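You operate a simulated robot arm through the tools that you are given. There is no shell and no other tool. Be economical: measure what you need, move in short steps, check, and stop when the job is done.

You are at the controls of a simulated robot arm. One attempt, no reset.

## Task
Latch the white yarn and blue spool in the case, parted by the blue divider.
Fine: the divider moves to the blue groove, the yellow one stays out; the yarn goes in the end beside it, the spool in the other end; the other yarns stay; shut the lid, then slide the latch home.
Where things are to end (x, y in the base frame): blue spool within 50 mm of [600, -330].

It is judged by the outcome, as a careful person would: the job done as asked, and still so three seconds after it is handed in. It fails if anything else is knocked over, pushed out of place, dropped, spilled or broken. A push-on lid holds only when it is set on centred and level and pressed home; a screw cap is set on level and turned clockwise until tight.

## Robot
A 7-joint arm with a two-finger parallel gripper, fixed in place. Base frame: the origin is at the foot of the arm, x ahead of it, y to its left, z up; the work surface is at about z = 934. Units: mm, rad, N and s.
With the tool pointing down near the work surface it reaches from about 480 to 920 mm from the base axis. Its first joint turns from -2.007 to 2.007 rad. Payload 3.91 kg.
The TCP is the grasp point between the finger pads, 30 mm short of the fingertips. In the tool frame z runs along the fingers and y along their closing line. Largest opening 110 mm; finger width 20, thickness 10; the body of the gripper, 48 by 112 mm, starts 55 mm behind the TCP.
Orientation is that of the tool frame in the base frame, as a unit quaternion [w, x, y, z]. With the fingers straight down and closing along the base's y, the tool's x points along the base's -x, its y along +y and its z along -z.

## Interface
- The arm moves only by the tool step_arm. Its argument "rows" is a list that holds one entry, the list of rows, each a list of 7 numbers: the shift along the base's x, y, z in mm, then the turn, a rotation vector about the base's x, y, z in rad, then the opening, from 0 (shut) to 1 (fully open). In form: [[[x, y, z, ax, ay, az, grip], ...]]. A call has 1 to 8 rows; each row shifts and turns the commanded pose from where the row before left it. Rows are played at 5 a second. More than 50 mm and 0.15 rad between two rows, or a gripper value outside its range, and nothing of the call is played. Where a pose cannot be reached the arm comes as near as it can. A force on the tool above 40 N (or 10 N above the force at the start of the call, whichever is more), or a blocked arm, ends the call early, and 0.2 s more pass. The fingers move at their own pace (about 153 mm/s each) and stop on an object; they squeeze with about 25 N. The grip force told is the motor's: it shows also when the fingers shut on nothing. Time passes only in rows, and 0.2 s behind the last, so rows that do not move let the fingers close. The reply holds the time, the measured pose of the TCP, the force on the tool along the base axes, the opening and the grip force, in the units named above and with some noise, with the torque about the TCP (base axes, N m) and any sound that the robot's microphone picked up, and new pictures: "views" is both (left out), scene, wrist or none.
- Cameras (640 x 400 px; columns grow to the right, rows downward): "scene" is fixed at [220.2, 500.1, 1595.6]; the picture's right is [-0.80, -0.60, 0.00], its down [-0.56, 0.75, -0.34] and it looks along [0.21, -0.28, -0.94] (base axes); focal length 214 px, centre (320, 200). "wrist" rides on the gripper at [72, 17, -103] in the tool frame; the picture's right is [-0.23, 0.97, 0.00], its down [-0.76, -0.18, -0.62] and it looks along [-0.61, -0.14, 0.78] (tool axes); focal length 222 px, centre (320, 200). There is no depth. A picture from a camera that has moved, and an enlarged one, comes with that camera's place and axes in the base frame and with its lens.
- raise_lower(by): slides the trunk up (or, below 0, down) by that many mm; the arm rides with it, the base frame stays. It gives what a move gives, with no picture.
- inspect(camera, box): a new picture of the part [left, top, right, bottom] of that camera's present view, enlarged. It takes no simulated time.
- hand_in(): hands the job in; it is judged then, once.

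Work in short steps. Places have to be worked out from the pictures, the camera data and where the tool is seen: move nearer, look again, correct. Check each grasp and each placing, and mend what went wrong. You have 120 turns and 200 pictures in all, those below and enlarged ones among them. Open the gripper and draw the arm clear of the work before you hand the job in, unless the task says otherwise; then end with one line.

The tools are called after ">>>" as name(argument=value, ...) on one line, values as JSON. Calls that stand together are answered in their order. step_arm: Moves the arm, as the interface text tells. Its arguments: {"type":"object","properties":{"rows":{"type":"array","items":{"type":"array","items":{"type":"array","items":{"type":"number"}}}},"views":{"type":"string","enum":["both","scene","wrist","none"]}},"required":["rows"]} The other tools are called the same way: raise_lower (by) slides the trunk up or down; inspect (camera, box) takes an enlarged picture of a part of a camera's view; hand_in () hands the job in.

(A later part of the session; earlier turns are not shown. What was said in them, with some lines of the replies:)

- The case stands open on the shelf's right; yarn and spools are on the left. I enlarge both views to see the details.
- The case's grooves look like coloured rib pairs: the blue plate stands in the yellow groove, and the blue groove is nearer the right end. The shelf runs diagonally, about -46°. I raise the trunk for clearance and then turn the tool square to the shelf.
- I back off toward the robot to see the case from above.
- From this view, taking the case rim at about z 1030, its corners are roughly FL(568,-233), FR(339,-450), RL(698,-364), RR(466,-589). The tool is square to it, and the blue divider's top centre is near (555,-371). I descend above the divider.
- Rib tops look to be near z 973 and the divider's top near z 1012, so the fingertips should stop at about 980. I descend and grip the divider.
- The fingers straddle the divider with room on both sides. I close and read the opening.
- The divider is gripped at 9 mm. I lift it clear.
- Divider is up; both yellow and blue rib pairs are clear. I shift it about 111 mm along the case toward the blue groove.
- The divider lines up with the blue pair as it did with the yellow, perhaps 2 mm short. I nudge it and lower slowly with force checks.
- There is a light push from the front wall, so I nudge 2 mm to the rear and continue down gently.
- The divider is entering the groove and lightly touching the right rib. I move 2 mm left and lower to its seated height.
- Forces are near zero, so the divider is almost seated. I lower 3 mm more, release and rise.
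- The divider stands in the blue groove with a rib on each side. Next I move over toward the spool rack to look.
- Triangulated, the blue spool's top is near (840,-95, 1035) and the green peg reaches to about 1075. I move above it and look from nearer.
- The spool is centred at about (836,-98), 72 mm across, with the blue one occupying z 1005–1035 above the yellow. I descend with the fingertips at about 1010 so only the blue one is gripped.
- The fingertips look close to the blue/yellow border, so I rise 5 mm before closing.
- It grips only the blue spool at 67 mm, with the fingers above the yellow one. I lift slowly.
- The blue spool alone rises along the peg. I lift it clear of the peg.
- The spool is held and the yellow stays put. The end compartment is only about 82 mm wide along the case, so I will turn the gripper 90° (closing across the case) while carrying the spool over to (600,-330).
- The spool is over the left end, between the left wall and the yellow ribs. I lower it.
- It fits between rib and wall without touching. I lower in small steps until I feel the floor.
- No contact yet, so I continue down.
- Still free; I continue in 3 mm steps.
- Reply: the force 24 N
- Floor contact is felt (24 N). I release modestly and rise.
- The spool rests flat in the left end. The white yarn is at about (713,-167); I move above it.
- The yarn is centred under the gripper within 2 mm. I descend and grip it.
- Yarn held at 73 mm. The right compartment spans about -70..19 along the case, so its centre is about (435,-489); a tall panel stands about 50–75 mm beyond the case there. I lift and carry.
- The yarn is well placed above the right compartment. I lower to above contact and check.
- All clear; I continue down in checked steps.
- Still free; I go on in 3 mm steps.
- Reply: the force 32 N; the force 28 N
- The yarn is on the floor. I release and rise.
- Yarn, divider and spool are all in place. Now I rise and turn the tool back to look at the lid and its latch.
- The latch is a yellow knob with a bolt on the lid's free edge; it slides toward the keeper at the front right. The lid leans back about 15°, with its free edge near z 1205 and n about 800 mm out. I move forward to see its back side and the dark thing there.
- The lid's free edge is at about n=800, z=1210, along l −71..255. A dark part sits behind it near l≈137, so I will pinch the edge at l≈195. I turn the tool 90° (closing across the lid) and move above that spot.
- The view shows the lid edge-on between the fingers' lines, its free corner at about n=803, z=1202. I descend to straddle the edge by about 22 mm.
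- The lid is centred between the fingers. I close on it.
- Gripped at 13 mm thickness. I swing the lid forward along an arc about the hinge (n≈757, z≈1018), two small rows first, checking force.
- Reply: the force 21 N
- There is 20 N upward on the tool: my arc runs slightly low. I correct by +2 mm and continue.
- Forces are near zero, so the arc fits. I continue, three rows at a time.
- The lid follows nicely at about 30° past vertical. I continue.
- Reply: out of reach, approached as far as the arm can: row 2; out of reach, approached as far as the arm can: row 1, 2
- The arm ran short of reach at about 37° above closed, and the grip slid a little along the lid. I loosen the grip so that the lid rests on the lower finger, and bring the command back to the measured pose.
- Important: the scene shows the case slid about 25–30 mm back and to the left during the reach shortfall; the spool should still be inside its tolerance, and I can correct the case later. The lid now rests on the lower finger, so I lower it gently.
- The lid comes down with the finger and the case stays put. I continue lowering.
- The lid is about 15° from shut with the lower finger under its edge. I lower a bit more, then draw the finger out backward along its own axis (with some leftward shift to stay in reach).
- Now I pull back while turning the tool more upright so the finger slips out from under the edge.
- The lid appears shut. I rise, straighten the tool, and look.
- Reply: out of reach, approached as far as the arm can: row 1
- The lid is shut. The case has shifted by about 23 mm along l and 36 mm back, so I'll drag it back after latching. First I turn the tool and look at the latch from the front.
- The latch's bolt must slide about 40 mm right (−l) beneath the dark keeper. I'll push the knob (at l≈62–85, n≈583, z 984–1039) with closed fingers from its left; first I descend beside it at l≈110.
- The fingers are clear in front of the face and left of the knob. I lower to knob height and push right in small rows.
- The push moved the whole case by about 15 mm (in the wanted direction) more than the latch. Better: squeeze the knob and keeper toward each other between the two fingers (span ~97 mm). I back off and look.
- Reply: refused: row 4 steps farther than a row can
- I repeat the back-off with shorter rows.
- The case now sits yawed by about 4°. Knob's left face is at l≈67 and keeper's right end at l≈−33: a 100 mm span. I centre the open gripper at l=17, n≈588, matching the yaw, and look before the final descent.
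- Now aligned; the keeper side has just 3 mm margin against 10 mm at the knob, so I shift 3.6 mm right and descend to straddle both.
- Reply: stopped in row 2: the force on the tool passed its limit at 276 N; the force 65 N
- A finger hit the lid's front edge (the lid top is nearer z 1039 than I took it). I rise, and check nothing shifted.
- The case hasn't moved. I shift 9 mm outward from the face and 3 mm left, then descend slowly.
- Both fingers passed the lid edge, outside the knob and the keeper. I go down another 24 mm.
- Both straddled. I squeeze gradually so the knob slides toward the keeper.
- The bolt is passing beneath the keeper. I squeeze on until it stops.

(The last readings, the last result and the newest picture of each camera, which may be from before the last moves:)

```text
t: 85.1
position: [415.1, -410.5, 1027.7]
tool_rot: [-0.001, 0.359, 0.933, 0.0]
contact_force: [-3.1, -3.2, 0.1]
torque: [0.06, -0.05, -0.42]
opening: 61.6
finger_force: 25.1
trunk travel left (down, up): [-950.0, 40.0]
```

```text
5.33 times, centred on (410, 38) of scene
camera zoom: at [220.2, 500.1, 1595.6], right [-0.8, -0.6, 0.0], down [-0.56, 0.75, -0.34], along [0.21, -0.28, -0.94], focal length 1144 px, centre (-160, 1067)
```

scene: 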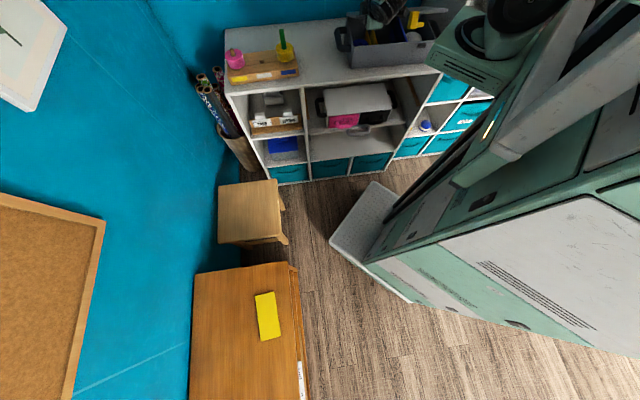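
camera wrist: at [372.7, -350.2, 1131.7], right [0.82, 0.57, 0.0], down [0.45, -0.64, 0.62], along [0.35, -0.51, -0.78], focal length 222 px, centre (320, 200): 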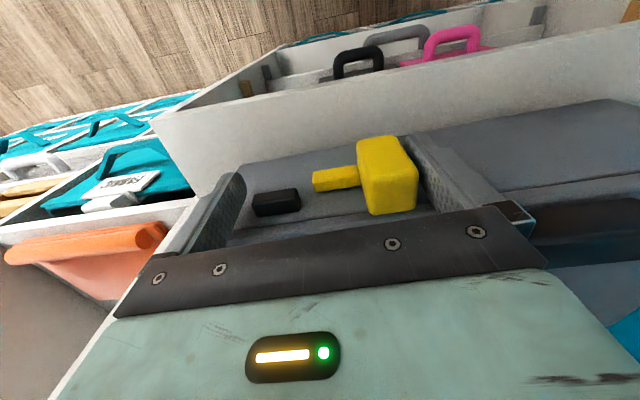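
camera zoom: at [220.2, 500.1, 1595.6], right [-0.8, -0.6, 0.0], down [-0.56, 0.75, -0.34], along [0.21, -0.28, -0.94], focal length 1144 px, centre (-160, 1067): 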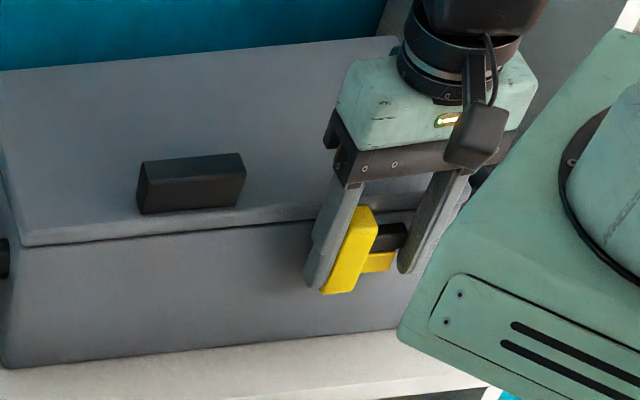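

The latch stopped at 61.6 mm with full squeeze: the bolt lies under the keeper and the knob is against it. I release, rise, and check.

>>> step_arm(rows=[[[0, 0, 0, 0, 0, 0, 0.75], [0, 0, 0, 0, 0, 0, 0.8], [0, 0, 20, 0, 0, 0, 0.8], [0, 0, 40, 0, 0, 0, 0.8], [0, 0, 45, 0, 0, 0, 0.8], [0, 10, 45, 0, 0, 0, 0.8], [0, 10, 45, 0, 0, 0, 0.8], [0, 10, 45, 0, 0, 0, 0.8]]], views="wrist")

>>> inspect(camera="wrist", box=[200, 40, 520, 240])

>>> inspect(camera="scene", box=[310, 0, 470, 100])

```text
t: 86.9
position: [414.6, -381.0, 1268.2]
tool_rot: [0.0, 0.36, 0.933, 0.0]
contact_force: [0.8, -0.7, 0.3]
torque: [0.02, 0.03, 0.0]
opening: 88.1
finger_force: 0.0
trunk travel left (down, up): [-950.0, 40.0]
camera wrist: at [372.8, -321.1, 1373.7], right [0.82, 0.57, 0.0], down [0.45, -0.64, 0.62], along [0.35, -0.51, -0.78], focal length 222 px, centre (320, 200)
```

wrist: 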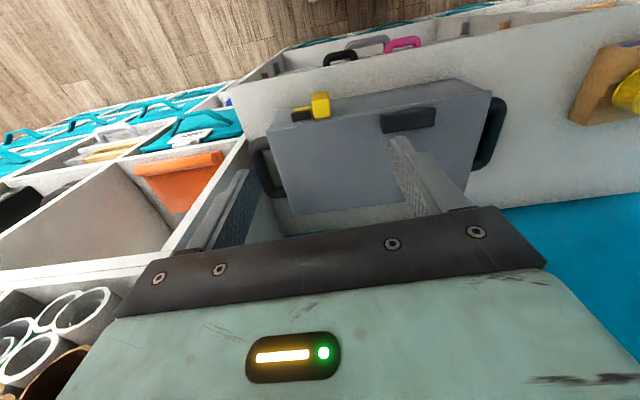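

```text
2.00 times, centred on (360, 140) of wrist
camera zoom: at [372.8, -321.1, 1373.7], right [0.82, 0.57, 0.0], down [0.45, -0.64, 0.62], along [0.35, -0.51, -0.78], focal length 444 px, centre (240, 320)
```

zoom: 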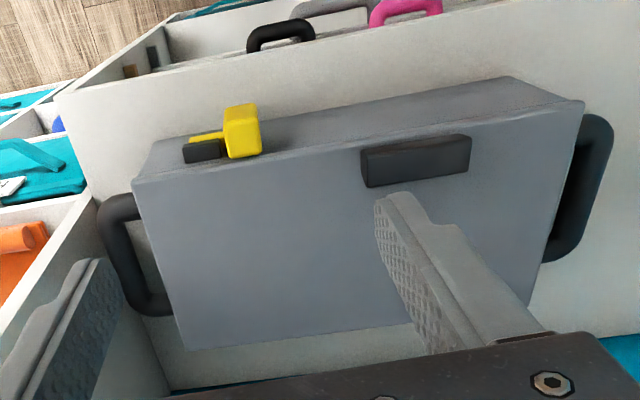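

```text
4.00 times, centred on (390, 50) of scene
camera zoom: at [220.2, 500.1, 1595.6], right [-0.8, -0.6, 0.0], down [-0.56, 0.75, -0.34], along [0.21, -0.28, -0.94], focal length 858 px, centre (40, 800)
```

zoom: 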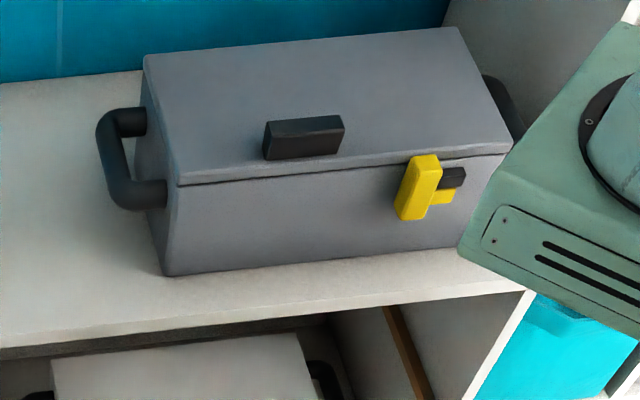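

Latched: the bolt lies under the keeper. The case still sits about 35 mm back of its original place, leaving the spool about 42 mm off target, so I'll drag it back by its lid handle (near (545,-340)). I turn the gripper to close across the handle.

>>> step_arm(rows=[[[16, 5, 0, 0, 0, 0.138, 0.8], [16, 5, 0, 0, 0, 0.138, 0.8], [16, 5, 0, 0, 0, 0.138, 0.8], [16, 5, 0, 0, 0, 0.138, 0.8], [16, 5, 0, 0, 0, 0.138, 0.8], [16, 5, 0, 0, 0, 0.138, 0.8], [17, 5, 0, 0, 0, 0.138, 0.8], [17, 6, 0, 0, 0, 0.138, 0.8]]], views="none")

>>> step_arm(rows=[[[0, 0, -30, 0, 0, 0.138, 0.8], [0, 0, -30, 0, 0, 0.138, 0.8], [0, 0, -20, 0, 0, 0.138, 0.8], [0, 0, 0, 0, 0, 0, 0.8]]], views="wrist")

>>> inspect(camera="wrist", box=[160, 0, 480, 200])

>>> inspect(camera="scene", box=[310, 0, 470, 100])

```text
t: 88.7
position: [544.8, -339.5, 1268.6]
tool_rot: [-0.002, -0.185, 0.983, -0.001]
contact_force: [-0.9, -0.3, -0.1]
torque: [0.03, -0.04, 0.02]
opening: 87.6
finger_force: 0.1
trunk travel left (down, up): [-950.0, 40.0]
```

```text
t: 89.7
position: [543.7, -339.8, 1187.5]
tool_rot: [0.0, -0.382, 0.924, -0.001]
contact_force: [0.1, -0.3, 0.7]
torque: [0.0, -0.01, -0.02]
opening: 88.2
finger_force: 0.0
trunk travel left (down, up): [-950.0, 40.0]
camera wrist: at [481.5, -379.3, 1291.8], right [-0.53, 0.85, 0.0], down [0.66, 0.41, 0.62], along [0.53, 0.33, -0.78], focal length 222 px, centre (320, 200)
```

wrist: 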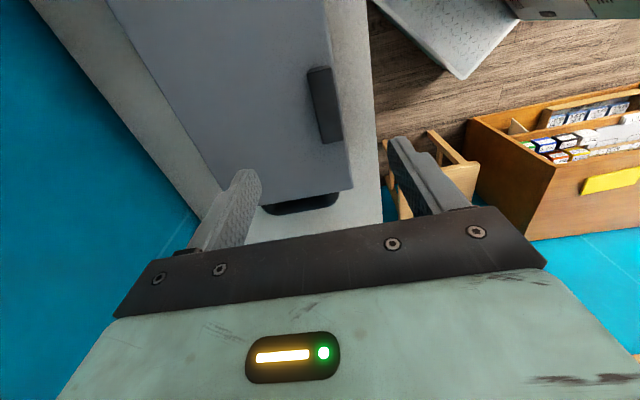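

```text
2.00 times, centred on (320, 100) of wrist
camera zoom: at [481.5, -379.3, 1291.8], right [-0.53, 0.85, 0.0], down [0.66, 0.41, 0.62], along [0.53, 0.33, -0.78], focal length 444 px, centre (320, 400)
```

zoom: 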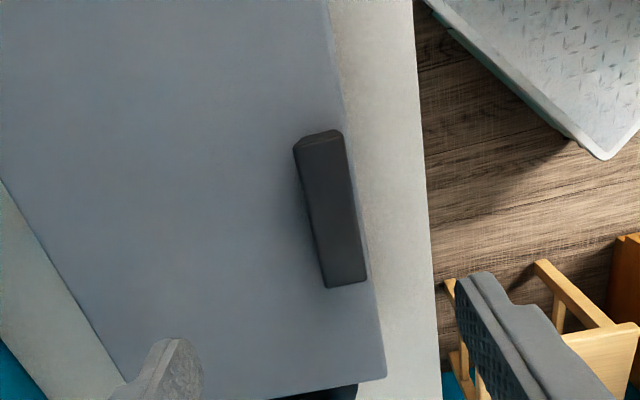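

```text
4.00 times, centred on (390, 50) of scene
camera zoom: at [220.2, 500.1, 1595.6], right [-0.8, -0.6, 0.0], down [-0.56, 0.75, -0.34], along [0.21, -0.28, -0.94], focal length 858 px, centre (40, 800)
```

zoom: 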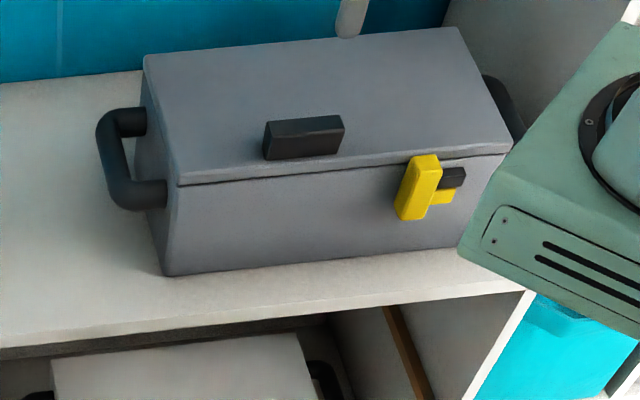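

Handle centre is at about (534,-338), ~21 mm wide. I descend slowly around it.

>>> step_arm(rows=[[[-10, 2, -35, 0, 0, 0, 0.6], [0, 0, -35, 0, 0, 0, 0.6], [0, 0, -20, 0, 0, 0, 0.6], [0, 0, -10, 0, 0, 0, 0.6], [0, 0, -7, 0, 0, 0, 0.6], [0, 0, -5, 0, 0, 0, 0.6], [0, 0, 0, 0, 0, 0, 0.6]]], views="wrist")

>>> inspect(camera="scene", box=[330, 0, 450, 75])

```text
t: 91.3
position: [534.8, -336.8, 1075.5]
tool_rot: [-0.001, -0.382, 0.924, -0.002]
contact_force: [0.0, -0.4, 0.4]
torque: [0.03, 0.01, -0.05]
opening: 66.3
finger_force: 0.0
trunk travel left (down, up): [-950.0, 40.0]
camera wrist: at [471.9, -377.6, 1179.3], right [-0.53, 0.85, 0.0], down [0.66, 0.41, 0.62], along [0.53, 0.33, -0.78], focal length 222 px, centre (320, 200)
```

wrist: 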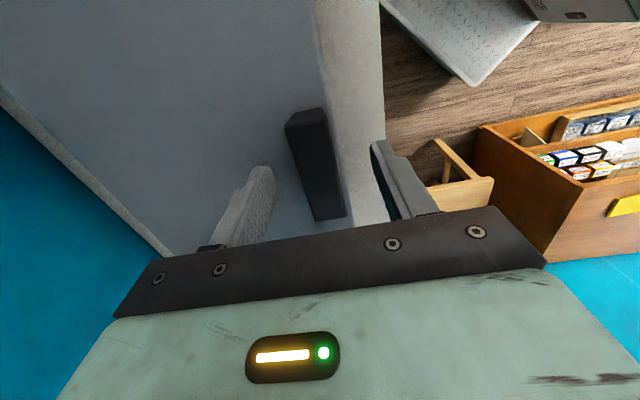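

```text
5.33 times, centred on (390, 38) of scene
camera zoom: at [220.2, 500.1, 1595.6], right [-0.8, -0.6, 0.0], down [-0.56, 0.75, -0.34], along [0.21, -0.28, -0.94], focal length 1144 px, centre (-53, 1067)
```

zoom: 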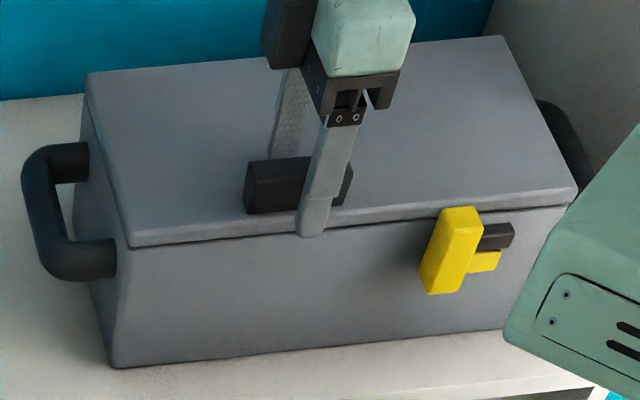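

The handle is between the fingers. I close on it.

>>> step_arm(rows=[[[0, 0, 0, 0, 0, 0, 0.3], [0, 0, 0, 0, 0, 0, 0.1], [0, 0, 0, 0, 0, 0, 0.1], [0, 0, 0, 0, 0, 0, 0.1]]], views="wrist")

>>> inspect(camera="scene", box=[310, 0, 470, 100])

```text
t: 92.3
position: [534.6, -336.5, 1075.6]
tool_rot: [0.0, -0.383, 0.924, -0.001]
contact_force: [0.8, 0.4, 0.8]
torque: [0.05, -0.02, -0.17]
opening: 23.7
finger_force: 25.4
trunk travel left (down, up): [-950.0, 40.0]
camera wrist: at [471.9, -377.6, 1179.5], right [-0.53, 0.85, 0.0], down [0.66, 0.41, 0.62], along [0.53, 0.33, -0.78], focal length 222 px, centre (320, 200)
```

wrist: 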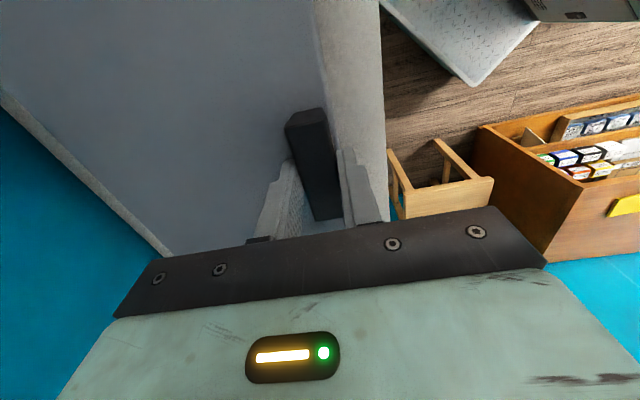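

```text
4.00 times, centred on (390, 50) of scene
camera zoom: at [220.2, 500.1, 1595.6], right [-0.8, -0.6, 0.0], down [-0.56, 0.75, -0.34], along [0.21, -0.28, -0.94], focal length 858 px, centre (40, 800)
```

zoom: 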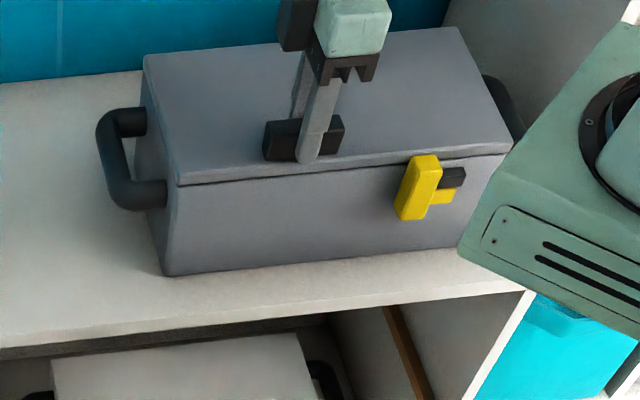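

Handle gripped (24 mm). I drag the case slowly by (-37, +12).

>>> step_arm(rows=[[[-3, 1, 0, 0, 0, 0, 0.1], [-5, 1.6, 0, 0, 0, 0, 0.1], [-5, 1.6, 0, 0, 0, 0, 0.1], [-5, 1.6, 0, 0, 0, 0, 0.1], [0, 0, 0, 0, 0, 0, 0.1]]], views="none")

>>> inspect(camera="scene", box=[310, 0, 470, 100])

```text
t: 93.5
position: [516.9, -332.1, 1075.3]
tool_rot: [-0.001, -0.383, 0.924, -0.001]
contact_force: [3.5, -1.4, 0.3]
torque: [-0.18, 0.0, 0.23]
opening: 23.8
finger_force: 24.8
trunk travel left (down, up): [-950.0, 40.0]
```

```text
4.00 times, centred on (390, 50) of scene
camera zoom: at [220.2, 500.1, 1595.6], right [-0.8, -0.6, 0.0], down [-0.56, 0.75, -0.34], along [0.21, -0.28, -0.94], focal length 858 px, centre (40, 800)
```

zoom: 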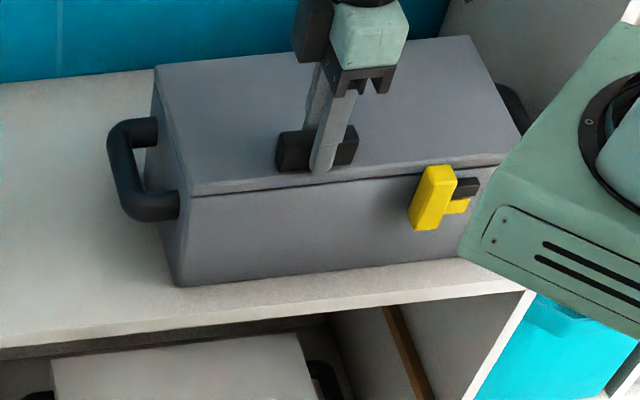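

It follows well. I drag the remaining half.

>>> step_arm(rows=[[[-3, 1, 0, 0, 0, 0, 0.1], [-5, 1.6, 0, 0, 0, 0, 0.1], [-5, 1.6, 0, 0, 0, 0, 0.1], [-5, 1.6, 0, 0, 0, 0, 0.1], [0, 0, 0, 0, 0, 0, 0.1]]], views="none")

>>> inspect(camera="scene", box=[310, 0, 470, 100])

```text
t: 94.7
position: [499.9, -327.0, 1075.9]
tool_rot: [0.0, -0.383, 0.924, -0.001]
contact_force: [2.3, -0.3, 0.0]
torque: [0.05, -0.08, 0.1]
opening: 23.7
finger_force: 24.9
trunk travel left (down, up): [-950.0, 40.0]
```

```text
4.00 times, centred on (390, 50) of scene
camera zoom: at [220.2, 500.1, 1595.6], right [-0.8, -0.6, 0.0], down [-0.56, 0.75, -0.34], along [0.21, -0.28, -0.94], focal length 858 px, centre (40, 800)
```

zoom: 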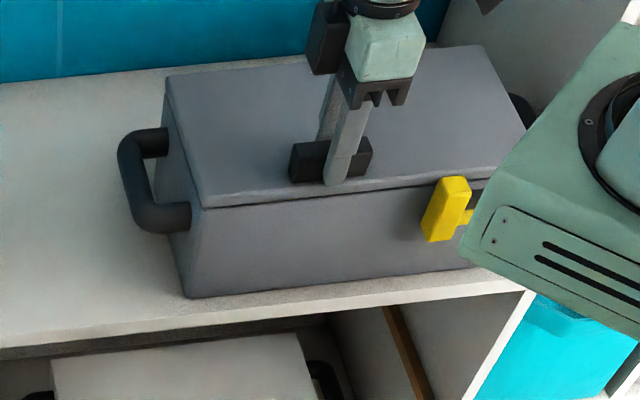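

The case's front corner is back at its original pixel (187,298). I release, rise, and inspect.

>>> step_arm(rows=[[[0, 0, 0, 0, 0, 0, 0.4], [0, 0, 0, 0, 0, 0, 0.5], [0, 0, 30, 0, 0, 0, 0.5], [0, 0, 45, 0, 0, 0, 0.5], [0, 0, 45, 0, 0, 0, 0.5], [0, 0, 45, 0, 0, 0, 0.5], [0, 0, 45, 0, 0, 0, 0.5], [0, 0, 45, 0, 0, 0, 0.5]]], views="wrist")

>>> step_arm(rows=[[[-10, 6, 0, 0, 0, -0.143, 0.5], [-10, 6, 0, 0, 0, -0.143, 0.5], [-10, 6, 0, 0, 0, -0.143, 0.5], [-10, 6, 0, 0, 0, -0.143, 0.5], [-10, 6, 0, 0, 0, -0.143, 0.5], [-10, 0, 0, 0, 0, -0.143, 0.5], [-10, 0, 0, 0, 0, -0.143, 0.5], [-10, 0, 0, 0, 0, -0.143, 0.5]]], views="none")

>>> step_arm(rows=[[[0, 0, 0, 0, 0, -0.143, 0.5], [0, 0, 0, 0, 0, -0.143, 0.5], [0, 0, 0, 0, 0, -0.143, 0.5], [0, 0, 0, 0, 0, 0, 0.5]]], views="both")

>>> inspect(camera="wrist", box=[200, 20, 520, 220])

>>> inspect(camera="scene", box=[310, 0, 470, 100])

```text
t: 96.5
position: [497.3, -325.9, 1332.3]
tool_rot: [-0.001, -0.383, 0.924, -0.001]
contact_force: [-0.3, -0.6, 0.3]
torque: [0.04, 0.02, 0.0]
opening: 55.3
finger_force: 0.0
trunk travel left (down, up): [-950.0, 40.0]
camera wrist: at [434.8, -366.4, 1436.2], right [-0.53, 0.85, 0.0], down [0.66, 0.41, 0.62], along [0.53, 0.33, -0.78], focal length 222 px, centre (320, 200)
```

wrist: 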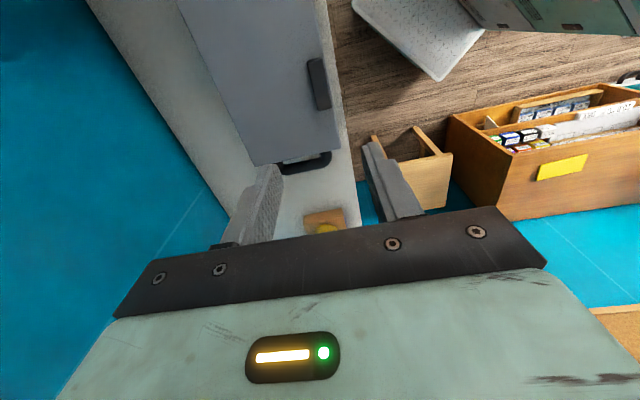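

```text
t: 98.3
position: [419.0, -296.2, 1330.8]
tool_rot: [-0.001, 0.179, 0.984, -0.001]
contact_force: [1.2, -0.2, 0.5]
torque: [0.01, 0.03, 0.02]
opening: 54.9
finger_force: 0.1
trunk travel left (down, up): [-950.0, 40.0]
```

```text
t: 99.3
position: [418.8, -296.2, 1331.1]
tool_rot: [0.0, 0.384, 0.923, 0.001]
contact_force: [-0.6, -1.0, -0.2]
torque: [0.01, -0.02, 0.0]
opening: 55.2
finger_force: 0.0
trunk travel left (down, up): [-950.0, 40.0]
camera wrist: at [380.1, -233.6, 1435.0], right [0.85, 0.53, 0.0], down [0.41, -0.67, 0.62], along [0.33, -0.53, -0.78], focal length 222 px, centre (320, 200)
```

scene: 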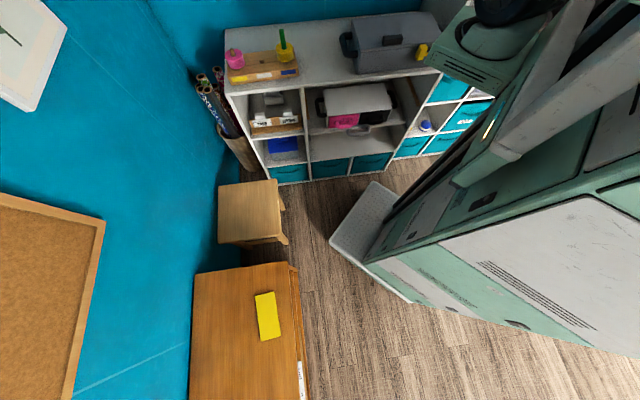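
wrist: 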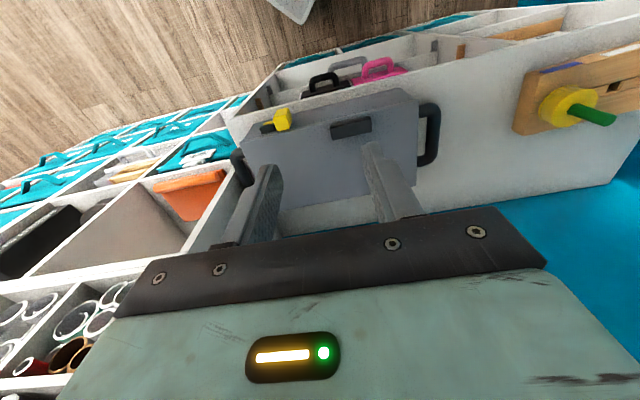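

```text
2.00 times, centred on (360, 120) of wrist
camera zoom: at [380.1, -233.6, 1435.0], right [0.85, 0.53, 0.0], down [0.41, -0.67, 0.62], along [0.33, -0.53, -0.78], focal length 444 px, centre (240, 360)
```

zoom: 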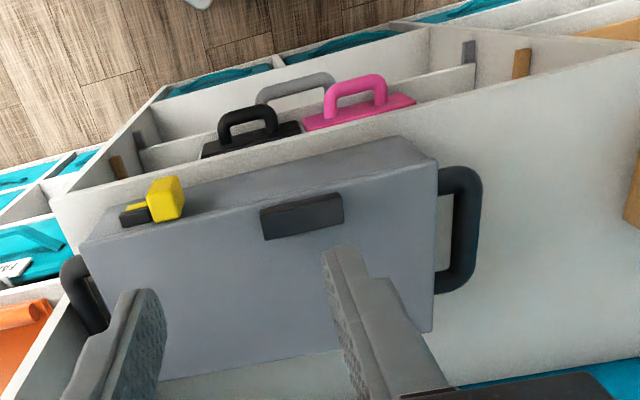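

```text
4.00 times, centred on (390, 50) of scene
camera zoom: at [220.2, 500.1, 1595.6], right [-0.8, -0.6, 0.0], down [-0.56, 0.75, -0.34], along [0.21, -0.28, -0.94], focal length 858 px, centre (40, 800)
```

zoom: 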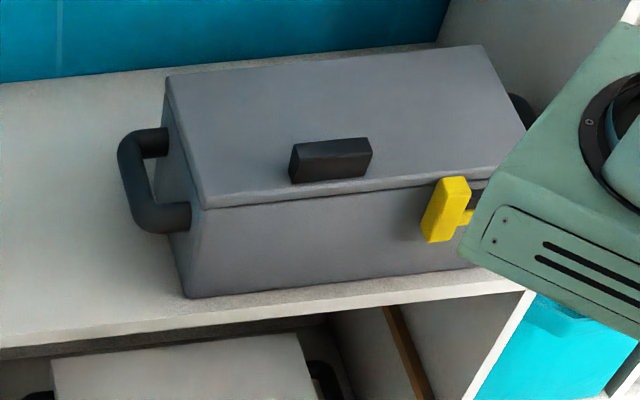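

The case is back in place, the lid shut. I zoom on the latch to make sure it is fully home.

>>> inspect(camera="wrist", box=[230, 90, 326, 150])

```text
6.67 times, centred on (278, 120) of wrist
camera zoom: at [380.1, -233.6, 1435.0], right [0.85, 0.53, 0.0], down [0.41, -0.67, 0.62], along [0.33, -0.53, -0.78], focal length 1481 px, centre (600, 733)
```

zoom: 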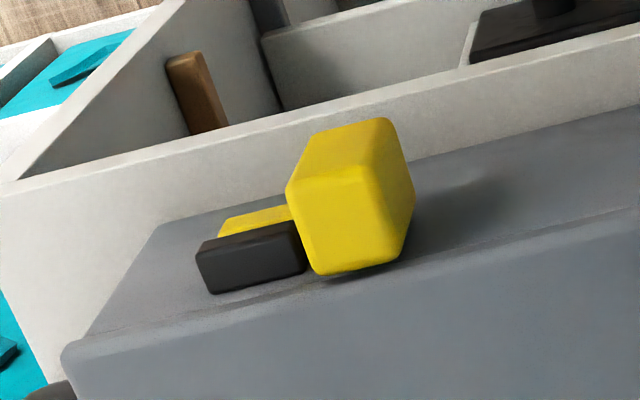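

The bolt is engaged behind the keeper and the knob sits against it. I open the gripper and draw the arm clear.

>>> step_arm(rows=[[[0, 0, 40, 0, 0, 0, 1], [0, 0, 40, 0, 0, 0, 1], [0, 0, 0, 0, 0, 0, 1], [0, 0, 0, 0, 0, 0, 1]]], views="scene")

>>> inspect(camera="scene", box=[210, 0, 450, 150])

```text
t: 100.3
position: [418.4, -296.3, 1410.7]
tool_rot: [-0.001, 0.383, 0.924, 0.0]
contact_force: [0.9, -0.5, 0.4]
torque: [0.0, 0.02, 0.03]
opening: 110.0
finger_force: 0.0
trunk travel left (down, up): [-950.0, 40.0]
```

scene: 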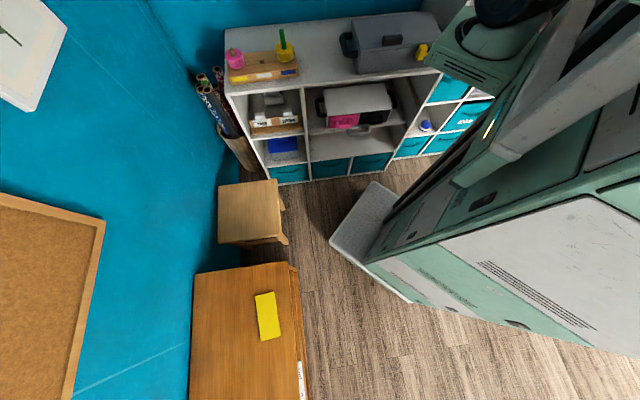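

```text
2.67 times, centred on (330, 75) of scene
camera zoom: at [220.2, 500.1, 1595.6], right [-0.8, -0.6, 0.0], down [-0.56, 0.75, -0.34], along [0.21, -0.28, -0.94], focal length 572 px, centre (293, 533)
```

zoom: 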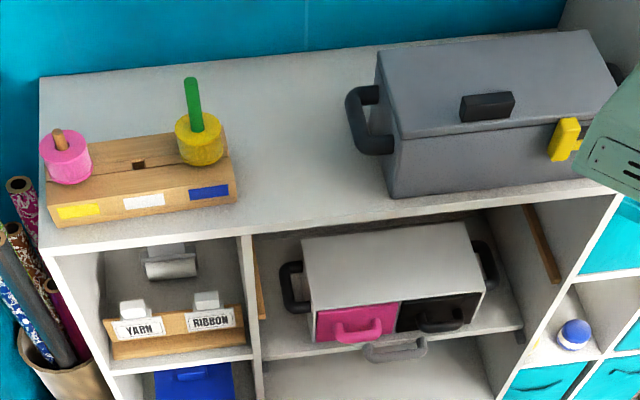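

Everything is in order: other spools untouched, case shut and latched in its place, arm clear. I hand in.

>>> hand_in()

```text
The job is handed in.
```

I handed the job in with the blue divider in the blue groove, the white yarn in the right end beside it, the blue spool in the left end, the lid shut and the latch slid home. The case slid about 35 mm while I closed the lid, so I dragged it back; I didn't see the contents again after shutting it. A finger also struck the lid's front edge hard (276 N) with no visible damage. The other spools and yarns and the yellow groove are as they were.
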